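You operate a simulated robot arm through the tools that you are given. There is no shell and no other tool. Be economical: measure what you need, move in short steps, check, and stop when the job is done.

You run a simulated robot arm. Do the job below in one go: nothing can be reset, and whatever is moved stays where it is left.

JOB
Put the puck with the smallest size on its label from the tool table top and the roller that says "60" from the tool table top in the green crate.
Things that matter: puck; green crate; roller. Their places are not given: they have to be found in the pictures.

The check looks at the end state, three seconds after you hand in, the way a careful person would. Anything else that was tipped, shoved, dropped, spilled or broken makes it a failure.

ROBOT AND FRAMES
A 6-joint arm with a two-finger parallel gripper, fixed in place. Base frame: the origin is at the foot of the arm, x ahead of it, y to its left, z up; the work surface is at about z = 0. Units: mm, rad, N and s.
With the tool pointing down near the work surface it reaches from about 140 to 580 mm from the base axis. Its first joint turns from -1.152 to 1.152 rad. Payload 2.1 kg.
Tool frame: the origin (TCP) lies between the finger pads and is the grasp point; the fingertips stand 30 mm ahead of it; z points along the fingers, y is the line along which they close. Largest opening 94 mm; finger width 28, thickness 10; the body of the gripper, 50 by 96 mm, starts 55 mm behind the TCP.
Orientation is told as [roll, pitch, yaw] about the base's x, y, z axes, in that order, counted from this pose: with the fingers straight down and closing along the base's y, the tool's x points along the base's -x, its y along +y and its z along -z.

CONTROLS
- The arm moves only by the tool play_rows. Its argument "commands" is a list of rows, each a list of 7 numbers: the finger opening in mm, from 0 to 94, then the shift along the tool's x, y, z in mm, then the turn, a rotation vector about the tool's x, y, z in degrees. In form: [[gripper, dx, dy, dz, wx, wy, wz], ...]. A call has 1 to 10 rows; each row is the pose to reach, as a shift and turn from the pose commanded when the call began, along the tool's axes at that moment. Each row takes 0.2 s and may step no farther than 50 mm and 0.15 rad from the row before; otherwise, or with a gripper value out of range, the whole call is refused. Where a pose cannot be reached the arm comes as near as it can. A force on the tool above 40 N (or 10 N above the force at the start of the call, whichever is more), or a blocked arm, ends the call early, and 0.2 s more pass. Each finger travels about 72 mm/s and halts on what it meets, pressing with about 23 N; the grip force reading is that of the motor and also rises with nothing between the fingers. The clock runs only during rows and for 0.2 s after the last one: add rows that repeat a pose to give the fingers time. The reply holds the time, the measured pose of the TCP, the force on the tool along the base axes, the opening and the grip force, in the units named above and with some noise.
- Cameras (640 x 400 px; columns grow to the right, rows downward): "scene" is fixed at [39.1, -363.2, 456.6]; the picture's right is [0.89, -0.45, 0.00], its down [-0.32, -0.63, -0.71] and it looks along [0.32, 0.63, -0.71] (base axes); focal length 264 px, centre (320, 200). "wrist" rides on the gripper at [-37, 0, -58] in the tool frame; the picture's right is [0.00, -1.00, 0.00], its down [0.97, 0.00, -0.24] and it looks along [0.24, 0.00, 0.97] (tool axes); focal length 218 px, centre (320, 200).
- get_image(camera): a new picture of that camera. The clock stands still meanwhile.
- point_at(camera, pixels): for up to 12 pixels [column, row] of the newest picture of that camera ("zoom" is the newest enlarged one), the place [x, y, z] in the base frame of the surface seen there, good to about 3 mm, but the place of the scene camera against the robot may be out by one fixed shift of up to 18 mm in any direction. The clock stands still meanwhile.
- zoom(camera, box): a new picture of the part [left, top, right, bottom] of that camera's present view, enlarged. The clock stands still meanwhile.
- job_done(): hands the job in; it is judged then, once.

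Keep the steps short. Do not move on a guess: measure, check each grasp and each placing, and mend mistakes. In all there are 60 turns and 22 pictures (those below and enlarged ones count). Leave the gripper open and the arm clear of the work at the hand-in unless told otherwise, and finish with a single line.

The tools are called after "Emit:" by a JSON object that holds its "fn" and its "kwargs". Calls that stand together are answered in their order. play_rows: Moves the arm, as the interface text tells. Its arguments: {"type":"object","properties":{"commands":{"type":"array"}},"required":["commands"]} The other tools are called the same way: get_image (camera) takes a picture; point_at (camera, pixels) gives the place of the surface under pixels of a picture; zoom (camera, box) takes an enlarged picture of a part of a camera's view; job_done () hands the job in.

At the start:

```text
time_s: 0.0
ee_pos: [329.9, -83.0, 255.6]
tool_rot: [0.001, -0.002, 0.0]
ft_force: [0.6, 1.0, 0.1]
finger_gap: 94.1
finger_force: 0.0
```

scene: 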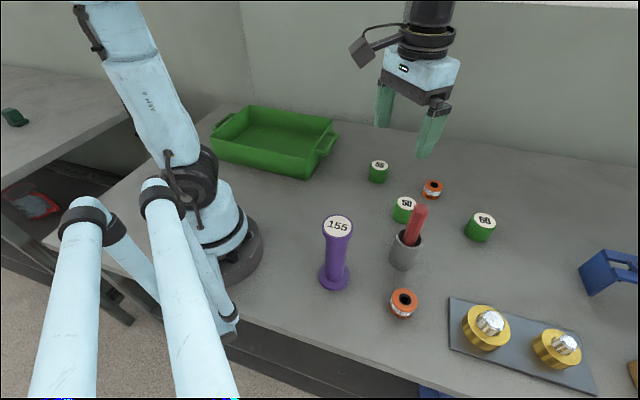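
wrist: 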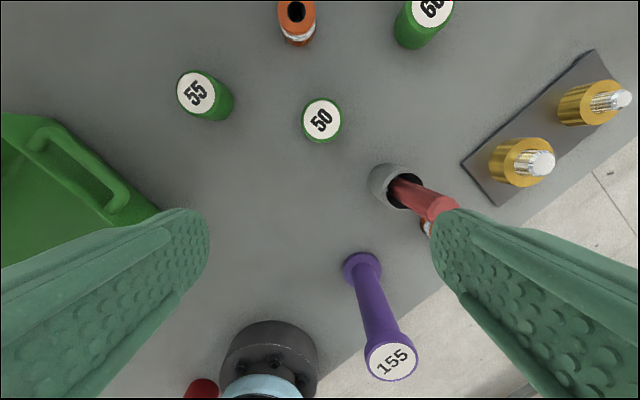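

I see green cylinders 50, 55 and 60, and orange rings with labels on their sides. I'll zoom in to read the labels.

Emit:
{"fn": "zoom", "kwargs": {"camera": "scene", "box": [340, 140, 520, 252]}}

Emit:
{"fn": "zoom", "kwargs": {"camera": "scene", "box": [370, 275, 450, 325]}}

Emit:
{"fn": "zoom", "kwargs": {"camera": "scene", "box": [440, 240, 640, 400]}}

Emit:
{"fn": "zoom", "kwargs": {"camera": "wrist", "box": [160, 0, 460, 190]}}

```text
3.56 times, centred on (430, 196) of scene
```

zoom: 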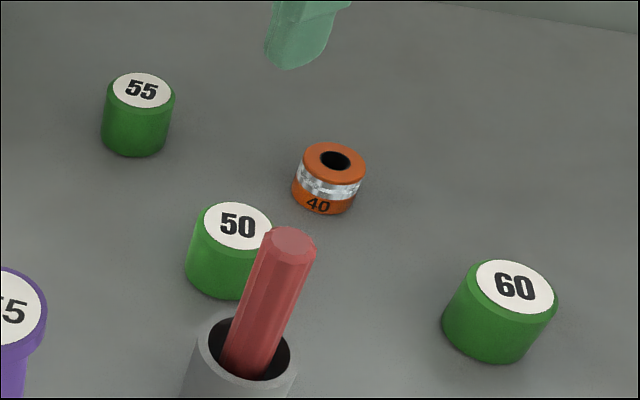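

```text
8.00 times, centred on (410, 300) of scene
```

zoom: 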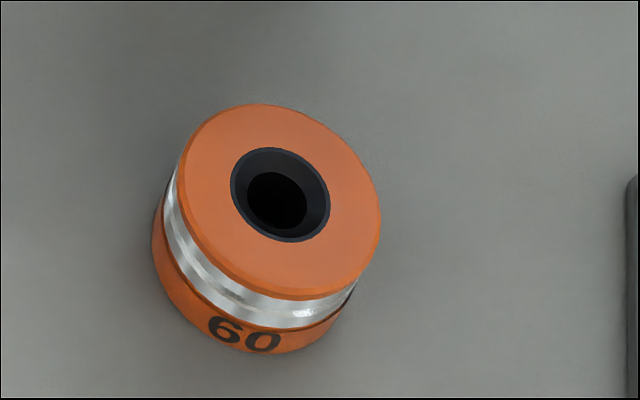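

```text
2.50 times, centred on (540, 320) of scene
```

zoom: 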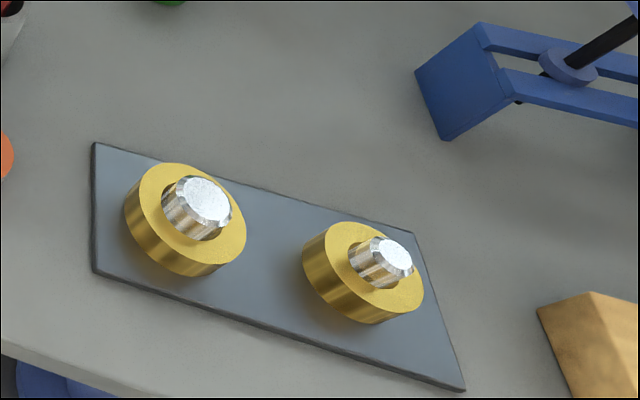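

```text
2.11 times, centred on (310, 95) of wrist
```

zoom: 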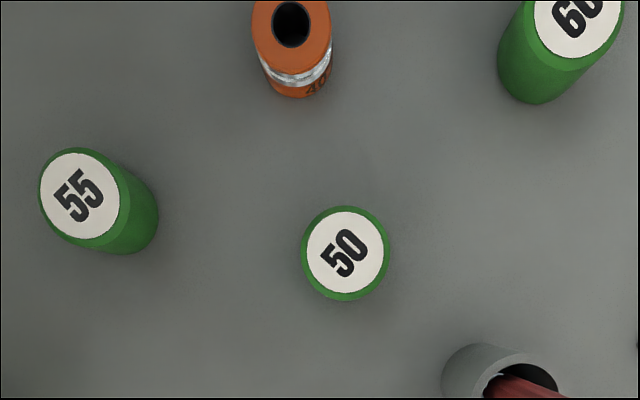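

Green cylinders with top labels are the pucks, and 50 is the smallest. The orange bored pieces are the rollers, and the front one says 60. Next I'll measure their places, using both cameras to find the scene camera's shift.

Emit:
{"fn": "point_at", "kwargs": {"camera": "wrist", "pixels": [[321, 119], [321, 100], [304, 119], [340, 119], [321, 137], [280, 140], [390, 170], [195, 95], [430, 12], [60, 130], [360, 262]]}}

Emit:
{"fn": "point_at", "kwargs": {"camera": "scene", "pixels": [[406, 203], [380, 165], [485, 219], [408, 291], [395, 299], [412, 309], [385, 320], [408, 240], [338, 222], [265, 140], [215, 130], [330, 125]]}}

```text
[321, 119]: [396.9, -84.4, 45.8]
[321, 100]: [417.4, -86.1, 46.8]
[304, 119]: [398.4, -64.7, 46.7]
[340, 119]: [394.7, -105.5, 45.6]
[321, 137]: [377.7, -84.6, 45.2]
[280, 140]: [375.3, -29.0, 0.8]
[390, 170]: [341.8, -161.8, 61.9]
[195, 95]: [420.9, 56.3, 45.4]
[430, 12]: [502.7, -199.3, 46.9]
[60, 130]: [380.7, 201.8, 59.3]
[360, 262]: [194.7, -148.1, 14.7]
```

```text
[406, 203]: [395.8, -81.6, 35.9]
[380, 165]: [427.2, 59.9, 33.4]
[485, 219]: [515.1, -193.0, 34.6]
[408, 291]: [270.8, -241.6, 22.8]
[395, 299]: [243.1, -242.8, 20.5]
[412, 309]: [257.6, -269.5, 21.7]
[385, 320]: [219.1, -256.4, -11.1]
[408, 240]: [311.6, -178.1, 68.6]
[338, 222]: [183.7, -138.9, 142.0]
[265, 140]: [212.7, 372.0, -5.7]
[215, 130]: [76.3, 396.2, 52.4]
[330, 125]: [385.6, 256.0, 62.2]
```

Puck 50 is at about (397,-85), 40 mm across and 46 mm tall. Scene points read about 11 mm too low. Next I'll check the leaning rod's clearance and the crate's outline.

Emit:
{"fn": "point_at", "kwargs": {"camera": "scene", "pixels": [[420, 210], [410, 240], [398, 258], [430, 240], [245, 112], [325, 122], [310, 172], [215, 143], [250, 128], [310, 135], [300, 150], [235, 145]]}}

```text
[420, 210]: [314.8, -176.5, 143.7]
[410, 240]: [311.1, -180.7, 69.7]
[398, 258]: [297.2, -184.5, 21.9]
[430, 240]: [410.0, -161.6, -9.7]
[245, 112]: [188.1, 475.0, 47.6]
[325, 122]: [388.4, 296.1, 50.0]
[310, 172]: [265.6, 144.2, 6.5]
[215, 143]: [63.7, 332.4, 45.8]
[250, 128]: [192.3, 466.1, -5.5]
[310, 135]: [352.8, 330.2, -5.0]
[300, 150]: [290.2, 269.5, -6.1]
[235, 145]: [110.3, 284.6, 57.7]
```

The rod top is at about (316,-178,155), clear of the puck. Next I'll go above the puck with the fingers at 70 mm.

Emit:
{"fn": "play_rows", "kwargs": {"commands": [[80, -35, -1, 30, 0, 0, 0], [75, -67, -2, 60, 0, 0, 0], [75, -67, -2, 100, 0, 0, 0], [75, -67, -2, 135, 0, 0, 0], [75, -67, -2, 135, 0, 0, 0]]}}

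Emit:
{"fn": "get_image", "kwargs": {"camera": "wrist"}}

```text
time_s: 1.2
ee_pos: [395.9, -83.4, 117.7]
tool_rot: [0.0, -0.002, 0.0]
ft_force: [-0.2, 0.7, 0.0]
finger_gap: 74.9
finger_force: 0.1
```

```text
15 pictures are left
```

wrist: 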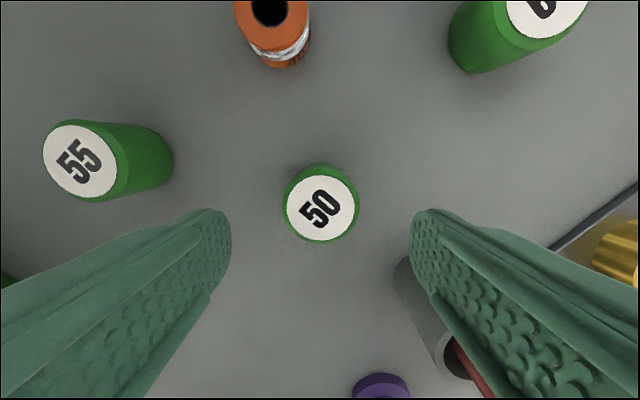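

Emit:
{"fn": "point_at", "kwargs": {"camera": "wrist", "pixels": [[320, 208], [290, 208], [350, 208], [320, 178], [320, 236]]}}

```text
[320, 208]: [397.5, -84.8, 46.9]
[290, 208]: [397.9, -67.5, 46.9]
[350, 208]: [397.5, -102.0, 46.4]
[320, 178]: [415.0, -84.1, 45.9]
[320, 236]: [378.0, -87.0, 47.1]
```

The puck is centred between the fingers. I'll descend to about z 34 and close.

Emit:
{"fn": "play_rows", "kwargs": {"commands": [[75, -1, -1, 40, 0, 0, 0], [75, -1, -1, 70, 0, 0, 0], [75, -1, -1, 84, 0, 0, 0], [75, -1, -1, 84, 0, 0, 0], [55, -1, -1, 84, 0, 0, 0], [36, -1, -1, 84, 0, 0, 0], [30, -1, -1, 84, 0, 0, 0], [30, -1, -1, 84, 0, 0, 0], [30, -1, -1, 84, 0, 0, 0]]}}

```text
time_s: 3.2
ee_pos: [399.6, -84.6, 36.3]
tool_rot: [0.0, -0.002, 0.001]
ft_force: [0.9, -1.1, -0.7]
finger_gap: 50.2
finger_force: 22.7
```

It's gripped at 50 mm, which matches the label. I'll lift it.

Emit:
{"fn": "play_rows", "kwargs": {"commands": [[30, 0, 0, -30, 0, 0, 0], [30, 0, 0, -70, 0, 0, 0], [30, 0, 0, -115, 0, 0, 0], [30, 0, 0, -150, 0, 0, 0], [30, 0, 0, -150, 0, 0, 0]]}}

Emit:
{"fn": "get_image", "kwargs": {"camera": "scene"}}

```text
time_s: 4.4
ee_pos: [396.7, -82.9, 185.6]
tool_rot: [0.0, -0.003, -0.001]
ft_force: [0.3, 0.4, -1.3]
finger_gap: 50.2
finger_force: 23.3
```

```text
14 pictures are left
```

scene: 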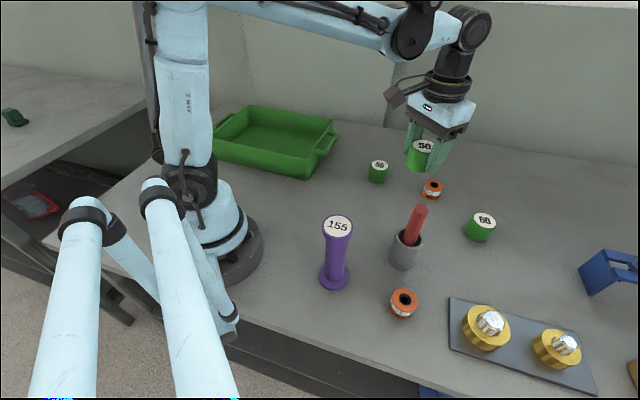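

The puck is held and everything else is untouched. I'll carry it across at z ~186 to above the crate floor, around (205,340).

Emit:
{"fn": "play_rows", "kwargs": {"commands": [[30, 19, 42, 0, 0, 0, 0], [30, 38, 84, 0, 0, 0, 0], [30, 57, 126, 0, 0, 0, 0], [30, 76, 168, 0, 0, 0, 0], [30, 95, 210, 0, 0, 0, 0], [30, 114, 252, 0, 0, 0, 0], [30, 133, 294, 0, 0, 0, 0], [30, 152, 336, 0, 0, 0, 0], [30, 171, 378, 0, 0, 0, 0], [30, 190, 420, 0, 0, 0, 0]]}}

Emit:
{"fn": "get_image", "kwargs": {"camera": "wrist"}}

```text
time_s: 6.6
ee_pos: [206.6, 334.8, 186.6]
tool_rot: [0.001, 0.0, 0.0]
ft_force: [-0.1, -0.2, -0.8]
finger_gap: 49.6
finger_force: 22.7
```

```text
13 pictures are left
```

wrist: 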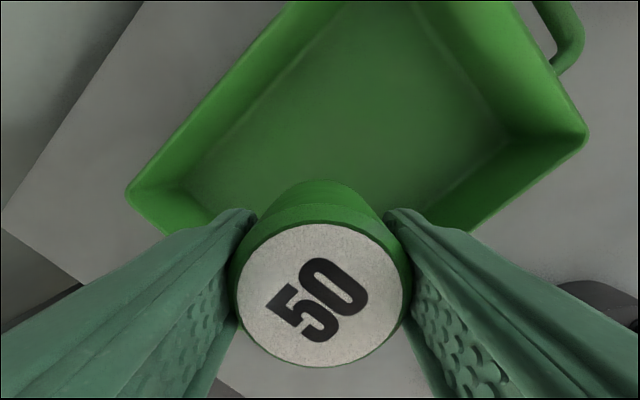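

Emit:
{"fn": "point_at", "kwargs": {"camera": "wrist", "pixels": [[350, 100], [210, 185], [128, 192], [470, 200], [588, 133], [510, 135], [190, 180], [425, 185], [320, 170], [440, 30], [505, 5]]}}

```text
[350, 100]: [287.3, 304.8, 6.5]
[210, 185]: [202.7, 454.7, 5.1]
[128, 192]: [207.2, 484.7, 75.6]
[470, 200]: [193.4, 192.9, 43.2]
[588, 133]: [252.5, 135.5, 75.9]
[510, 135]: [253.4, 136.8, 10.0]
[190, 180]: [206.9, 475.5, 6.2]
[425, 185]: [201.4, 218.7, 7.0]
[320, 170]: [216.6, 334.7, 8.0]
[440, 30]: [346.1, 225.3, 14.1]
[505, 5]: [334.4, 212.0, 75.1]
```

Crate floor is at z 6 and the rim at z 75, so (207,335) is well inside. I'll lower so the puck rests on the floor (TCP ~43.5), release, and go straight up.

Emit:
{"fn": "play_rows", "kwargs": {"commands": [[30, 0, 0, 45, 0, 0, 0], [30, 0, 0, 90, 0, 0, 0], [30, 0, 0, 125, 0, 0, 0], [30, 0, 0, 138, 0, 0, 0], [30, 0, 0, 143, 0, 0, 0], [30, 0, 0, 143, 0, 0, 0]]}}

Emit:
{"fn": "play_rows", "kwargs": {"commands": [[55, 0, 0, 0, 0, 0, 0], [65, 0, 0, 0, 0, 0, 0], [75, 0, 0, 0, 0, 0, 0], [75, 0, 0, 0, 0, 0, 0], [75, 0, 0, -30, 0, 0, 0], [75, 0, 0, -75, 0, 0, 0], [75, 0, 0, -120, 0, 0, 0], [75, 0, 0, -160, 0, 0, 0], [75, 0, 0, -160, 0, 0, 0]]}}

Emit:
{"fn": "get_image", "kwargs": {"camera": "wrist"}}

```text
time_s: 8.0
ee_pos: [207.7, 334.1, 42.8]
tool_rot: [0.0, -0.002, 0.001]
ft_force: [-1.4, 0.5, -0.9]
finger_gap: 49.7
finger_force: 22.7
```

```text
time_s: 10.0
ee_pos: [206.8, 334.1, 203.1]
tool_rot: [0.001, -0.003, 0.0]
ft_force: [-0.3, -0.5, -0.5]
finger_gap: 75.0
finger_force: 0.0
```

```text
12 pictures are left
```

wrist: 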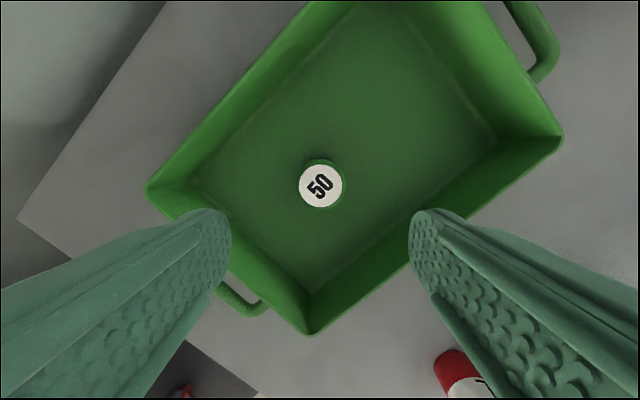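

The puck stands upright in the crate. Next I'll go back at z ~258 toward the roller 60.

Emit:
{"fn": "play_rows", "kwargs": {"commands": [[75, -8, -44, -6, 0, 0, 0], [75, -16, -88, -12, 0, 0, 0], [75, -24, -132, -18, 0, 0, 0], [75, -32, -176, -24, 0, 0, 0], [75, -40, -220, -30, 0, 0, 0], [75, -48, -264, -36, 0, 0, 0], [75, -56, -308, -42, 0, 0, 0], [75, -64, -352, -48, 0, 0, 0], [75, -68, -396, -54, 0, 0, 0], [75, -68, -440, -55, 0, 0, 0]]}}

Emit:
{"fn": "play_rows", "kwargs": {"commands": [[75, 5, -40, 0, 0, 0, 0], [75, 10, -80, 0, 0, 0, 0], [75, 15, -120, 0, 0, 0, 0], [75, 18, -150, 0, 0, 0, 0], [75, 18, -150, 0, 0, 0, 0]]}}

Emit:
{"fn": "get_image", "kwargs": {"camera": "wrist"}}

```text
time_s: 12.2
ee_pos: [275.6, -107.2, 256.7]
tool_rot: [0.001, -0.002, 0.002]
ft_force: [0.3, -0.6, -0.4]
finger_gap: 74.9
finger_force: 0.1
```

```text
time_s: 13.4
ee_pos: [258.4, -255.7, 256.9]
tool_rot: [0.0, -0.001, 0.0]
ft_force: [-0.8, 0.2, -0.4]
finger_gap: 74.9
finger_force: 0.0
```

```text
11 pictures are left
```

wrist: 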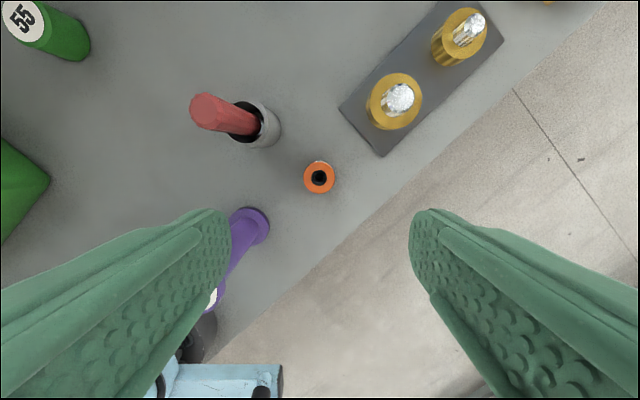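

The roller is right below, near pixel (319,178). I'll measure it, the post and the rod.

Emit:
{"fn": "point_at", "kwargs": {"camera": "wrist", "pixels": [[308, 177], [331, 177], [319, 165], [319, 189], [205, 110], [255, 125], [250, 222], [213, 297], [398, 98], [375, 130], [340, 108]]}}

```text
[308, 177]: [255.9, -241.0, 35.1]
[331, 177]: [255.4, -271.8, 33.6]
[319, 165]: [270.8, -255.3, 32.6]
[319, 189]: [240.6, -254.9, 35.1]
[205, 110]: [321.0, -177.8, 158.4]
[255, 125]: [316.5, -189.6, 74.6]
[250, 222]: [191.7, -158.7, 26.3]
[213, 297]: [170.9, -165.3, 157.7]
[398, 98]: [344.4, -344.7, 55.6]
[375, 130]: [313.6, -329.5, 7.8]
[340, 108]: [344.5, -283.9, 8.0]
```

Roller centre is (256,-256), top z 34, about 38 mm across. A dark box sticks out of the wrist in the scene view, so I'll check where it is relative to the rod and the post before descending.

Emit:
{"fn": "get_image", "kwargs": {"camera": "scene"}}

```text
10 pictures are left
```

scene: 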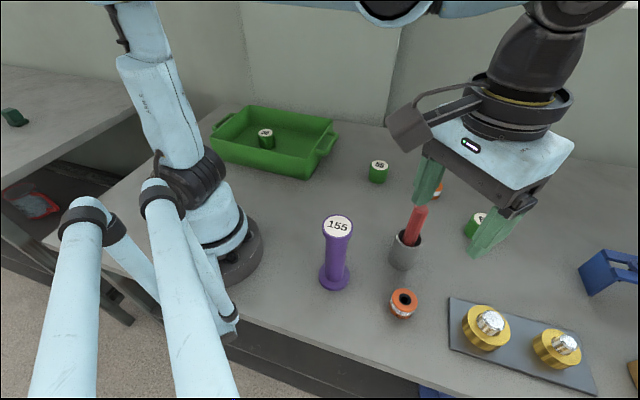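

Emit:
{"fn": "point_at", "kwargs": {"camera": "scene", "pixels": [[410, 128], [392, 118], [408, 148], [430, 130], [470, 105], [510, 170], [450, 140], [565, 145], [422, 175], [480, 240]]}}

```text
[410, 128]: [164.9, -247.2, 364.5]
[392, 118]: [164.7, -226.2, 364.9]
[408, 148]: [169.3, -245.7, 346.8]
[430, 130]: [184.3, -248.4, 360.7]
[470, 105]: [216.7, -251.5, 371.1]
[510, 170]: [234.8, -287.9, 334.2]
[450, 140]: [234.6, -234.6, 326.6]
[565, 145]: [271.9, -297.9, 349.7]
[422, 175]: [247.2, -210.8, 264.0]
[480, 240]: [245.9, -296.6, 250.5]
```

The box stays at about x 165, y ≤ -226, and at least 45 mm from the post. I'll descend to just above the roller and check.

Emit:
{"fn": "play_rows", "kwargs": {"commands": [[75, 2, 0, 45, 0, 0, 0], [75, 2, 0, 90, 0, 0, 0], [75, 2, 0, 130, 0, 0, 0], [75, 2, 0, 155, 0, 0, 0], [75, 2, 0, 155, 0, 0, 0]]}}

Emit:
{"fn": "get_image", "kwargs": {"camera": "wrist"}}

```text
time_s: 14.6
ee_pos: [254.9, -253.9, 101.6]
tool_rot: [0.0, 0.0, 0.001]
ft_force: [0.0, 0.6, 0.0]
finger_gap: 75.0
finger_force: 0.0
```

```text
9 pictures are left
```

wrist: 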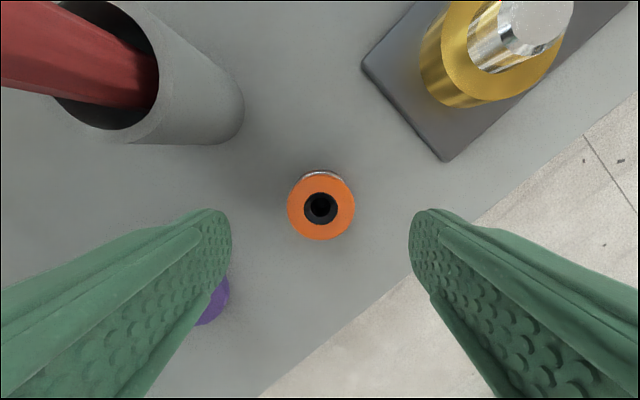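

Emit:
{"fn": "point_at", "kwargs": {"camera": "wrist", "pixels": [[291, 207], [351, 207], [320, 180], [320, 236], [230, 300], [222, 315], [250, 240], [390, 240]]}}

```text
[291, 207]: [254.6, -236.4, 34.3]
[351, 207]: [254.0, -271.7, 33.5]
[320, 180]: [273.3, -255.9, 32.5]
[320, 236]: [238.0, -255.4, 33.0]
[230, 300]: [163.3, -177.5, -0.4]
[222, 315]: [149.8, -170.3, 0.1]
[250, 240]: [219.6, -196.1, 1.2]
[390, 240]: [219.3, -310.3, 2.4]
```

The roller is centred. I'll descend to TCP z ~33 and close.

Emit:
{"fn": "play_rows", "kwargs": {"commands": [[70, 0, 0, 40, 0, 0, 0], [70, 0, 0, 60, 0, 0, 0], [70, 0, 0, 68, 0, 0, 0], [70, 0, 0, 68, 0, 0, 0], [50, 0, 0, 68, 0, 0, 0], [35, 0, 0, 68, 0, 0, 0], [22, 0, 0, 68, 0, 0, 0], [22, 0, 0, 68, 0, 0, 0], [22, 0, 0, 68, 0, 0, 0]]}}

```text
time_s: 16.6
ee_pos: [253.7, -255.9, 35.4]
tool_rot: [0.002, -0.002, 0.001]
ft_force: [0.3, 0.6, 0.3]
finger_gap: 41.6
finger_force: 22.9
```

The roller is gripped at 41.6 mm. I'll lift straight up and check.

Emit:
{"fn": "play_rows", "kwargs": {"commands": [[22, 0, 0, -20, 0, 0, 0], [22, 0, 0, -55, 0, 0, 0], [22, 0, 0, -100, 0, 0, 0], [22, 0, 0, -145, 0, 0, 0], [22, 0, 0, -190, 0, 0, 0], [22, 0, 0, -225, 0, 0, 0], [22, 0, 0, -225, 0, 0, 0]]}}

Emit:
{"fn": "get_image", "kwargs": {"camera": "scene"}}

```text
time_s: 18.2
ee_pos: [256.5, -256.8, 261.2]
tool_rot: [0.0, -0.001, 0.001]
ft_force: [-0.5, -0.5, -2.8]
finger_gap: 41.6
finger_force: 23.2
```

```text
8 pictures are left
```

scene: 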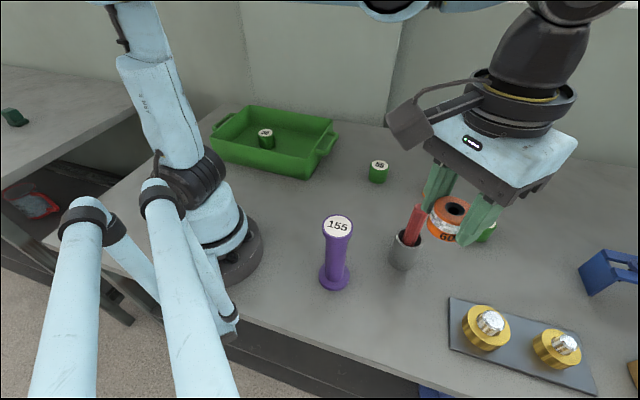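

The roller is held. I'll carry it back at z ~258 toward (280,280) in the crate.

Emit:
{"fn": "play_rows", "kwargs": {"commands": [[22, -5, 44, 0, 0, 0, 0], [22, -10, 88, 0, 0, 0, 0], [22, -15, 132, 0, 0, 0, 0], [22, -20, 176, 0, 0, 0, 0], [22, -24, 220, 0, 0, 0, 0], [22, -24, 264, 0, 0, 0, 0], [22, -24, 308, 0, 0, 0, 0], [22, -24, 352, 0, 0, 0, 0], [22, -24, 396, 0, 0, 0, 0], [22, -24, 440, 0, 0, 0, 0]]}}

Emit:
{"fn": "play_rows", "kwargs": {"commands": [[22, 0, 45, 0, 0, 0, 0], [22, 0, 75, 10, 0, 0, 0], [22, 0, 96, 40, 0, 0, 0], [22, 0, 96, 70, 0, 0, 0], [22, 0, 96, 70, 0, 0, 0]]}}

Emit:
{"fn": "get_image", "kwargs": {"camera": "wrist"}}

```text
time_s: 20.4
ee_pos: [279.1, 186.3, 257.2]
tool_rot: [0.0, -0.001, -0.001]
ft_force: [0.3, -0.2, -2.5]
finger_gap: 41.4
finger_force: 23.1
```

```text
time_s: 21.6
ee_pos: [278.4, 280.7, 189.4]
tool_rot: [-0.001, -0.001, 0.0]
ft_force: [-0.3, -1.2, -2.8]
finger_gap: 41.6
finger_force: 22.6
```

```text
7 pictures are left
```

wrist: 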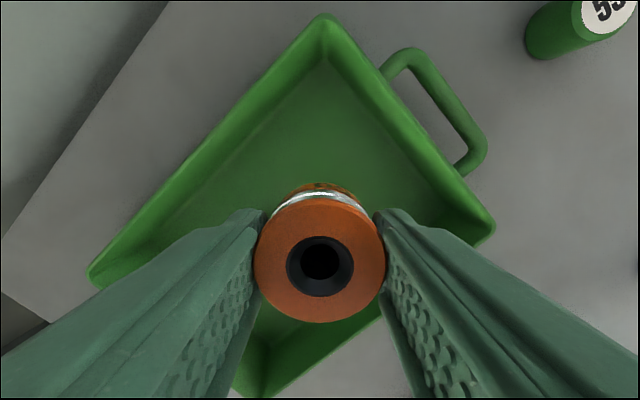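

Inside the crate and clear of the puck. I'll lower by 148 mm onto the crate floor, release and retreat up.

Emit:
{"fn": "play_rows", "kwargs": {"commands": [[22, 0, 0, 45, 0, 0, 0], [22, 0, 0, 90, 0, 0, 0], [22, 0, 0, 125, 0, 0, 0], [22, 0, 0, 142, 0, 0, 0], [22, 0, 0, 148, 0, 0, 0], [22, 0, 0, 148, 0, 0, 0]]}}

Emit:
{"fn": "play_rows", "kwargs": {"commands": [[46, 0, 0, 0, 0, 0, 0], [60, 0, 0, 0, 0, 0, 0], [70, 0, 0, 0, 0, 0, 0], [70, 0, 0, 0, 0, 0, 0], [70, 0, 0, -30, 0, 0, 0], [70, 0, 0, -75, 0, 0, 0], [70, 0, 0, -120, 0, 0, 0], [70, 0, 0, -165, 0, 0, 0], [80, 0, 0, -210, 0, 0, 0], [80, 0, 0, -210, 0, 0, 0]]}}

Emit:
{"fn": "get_image", "kwargs": {"camera": "wrist"}}

Emit:
{"fn": "get_image", "kwargs": {"camera": "scene"}}

```text
time_s: 23.0
ee_pos: [278.8, 280.8, 42.7]
tool_rot: [0.0, -0.002, -0.001]
ft_force: [-0.6, 0.3, -2.4]
finger_gap: 41.3
finger_force: 23.2
```

```text
time_s: 25.2
ee_pos: [280.0, 276.6, 254.0]
tool_rot: [-0.001, 0.0, 0.001]
ft_force: [0.1, 0.9, -0.7]
finger_gap: 80.1
finger_force: 0.0
```

```text
6 pictures are left
```

wrist: 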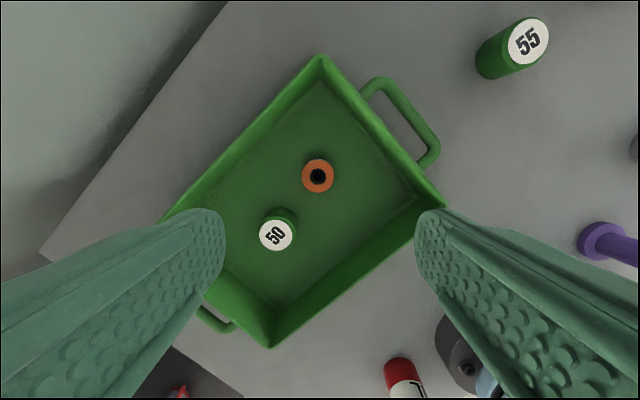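

```text
5 pictures are left
```

scene: 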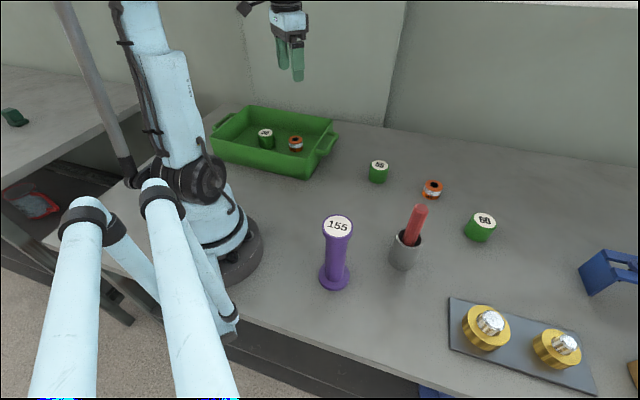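

Both pieces stand upright in the crate, everything else is where it was, and the gripper is open and clear. I'll hand in.

Emit:
{"fn": "job_done", "kwargs": {}}

```text
The job is handed in.
```

I put the green puck labelled 50 and the orange roller labelled 60 in the green crate; both stand upright, nothing else was disturbed, and I took the green labelled pieces as pucks and the orange bored ones as rollers.
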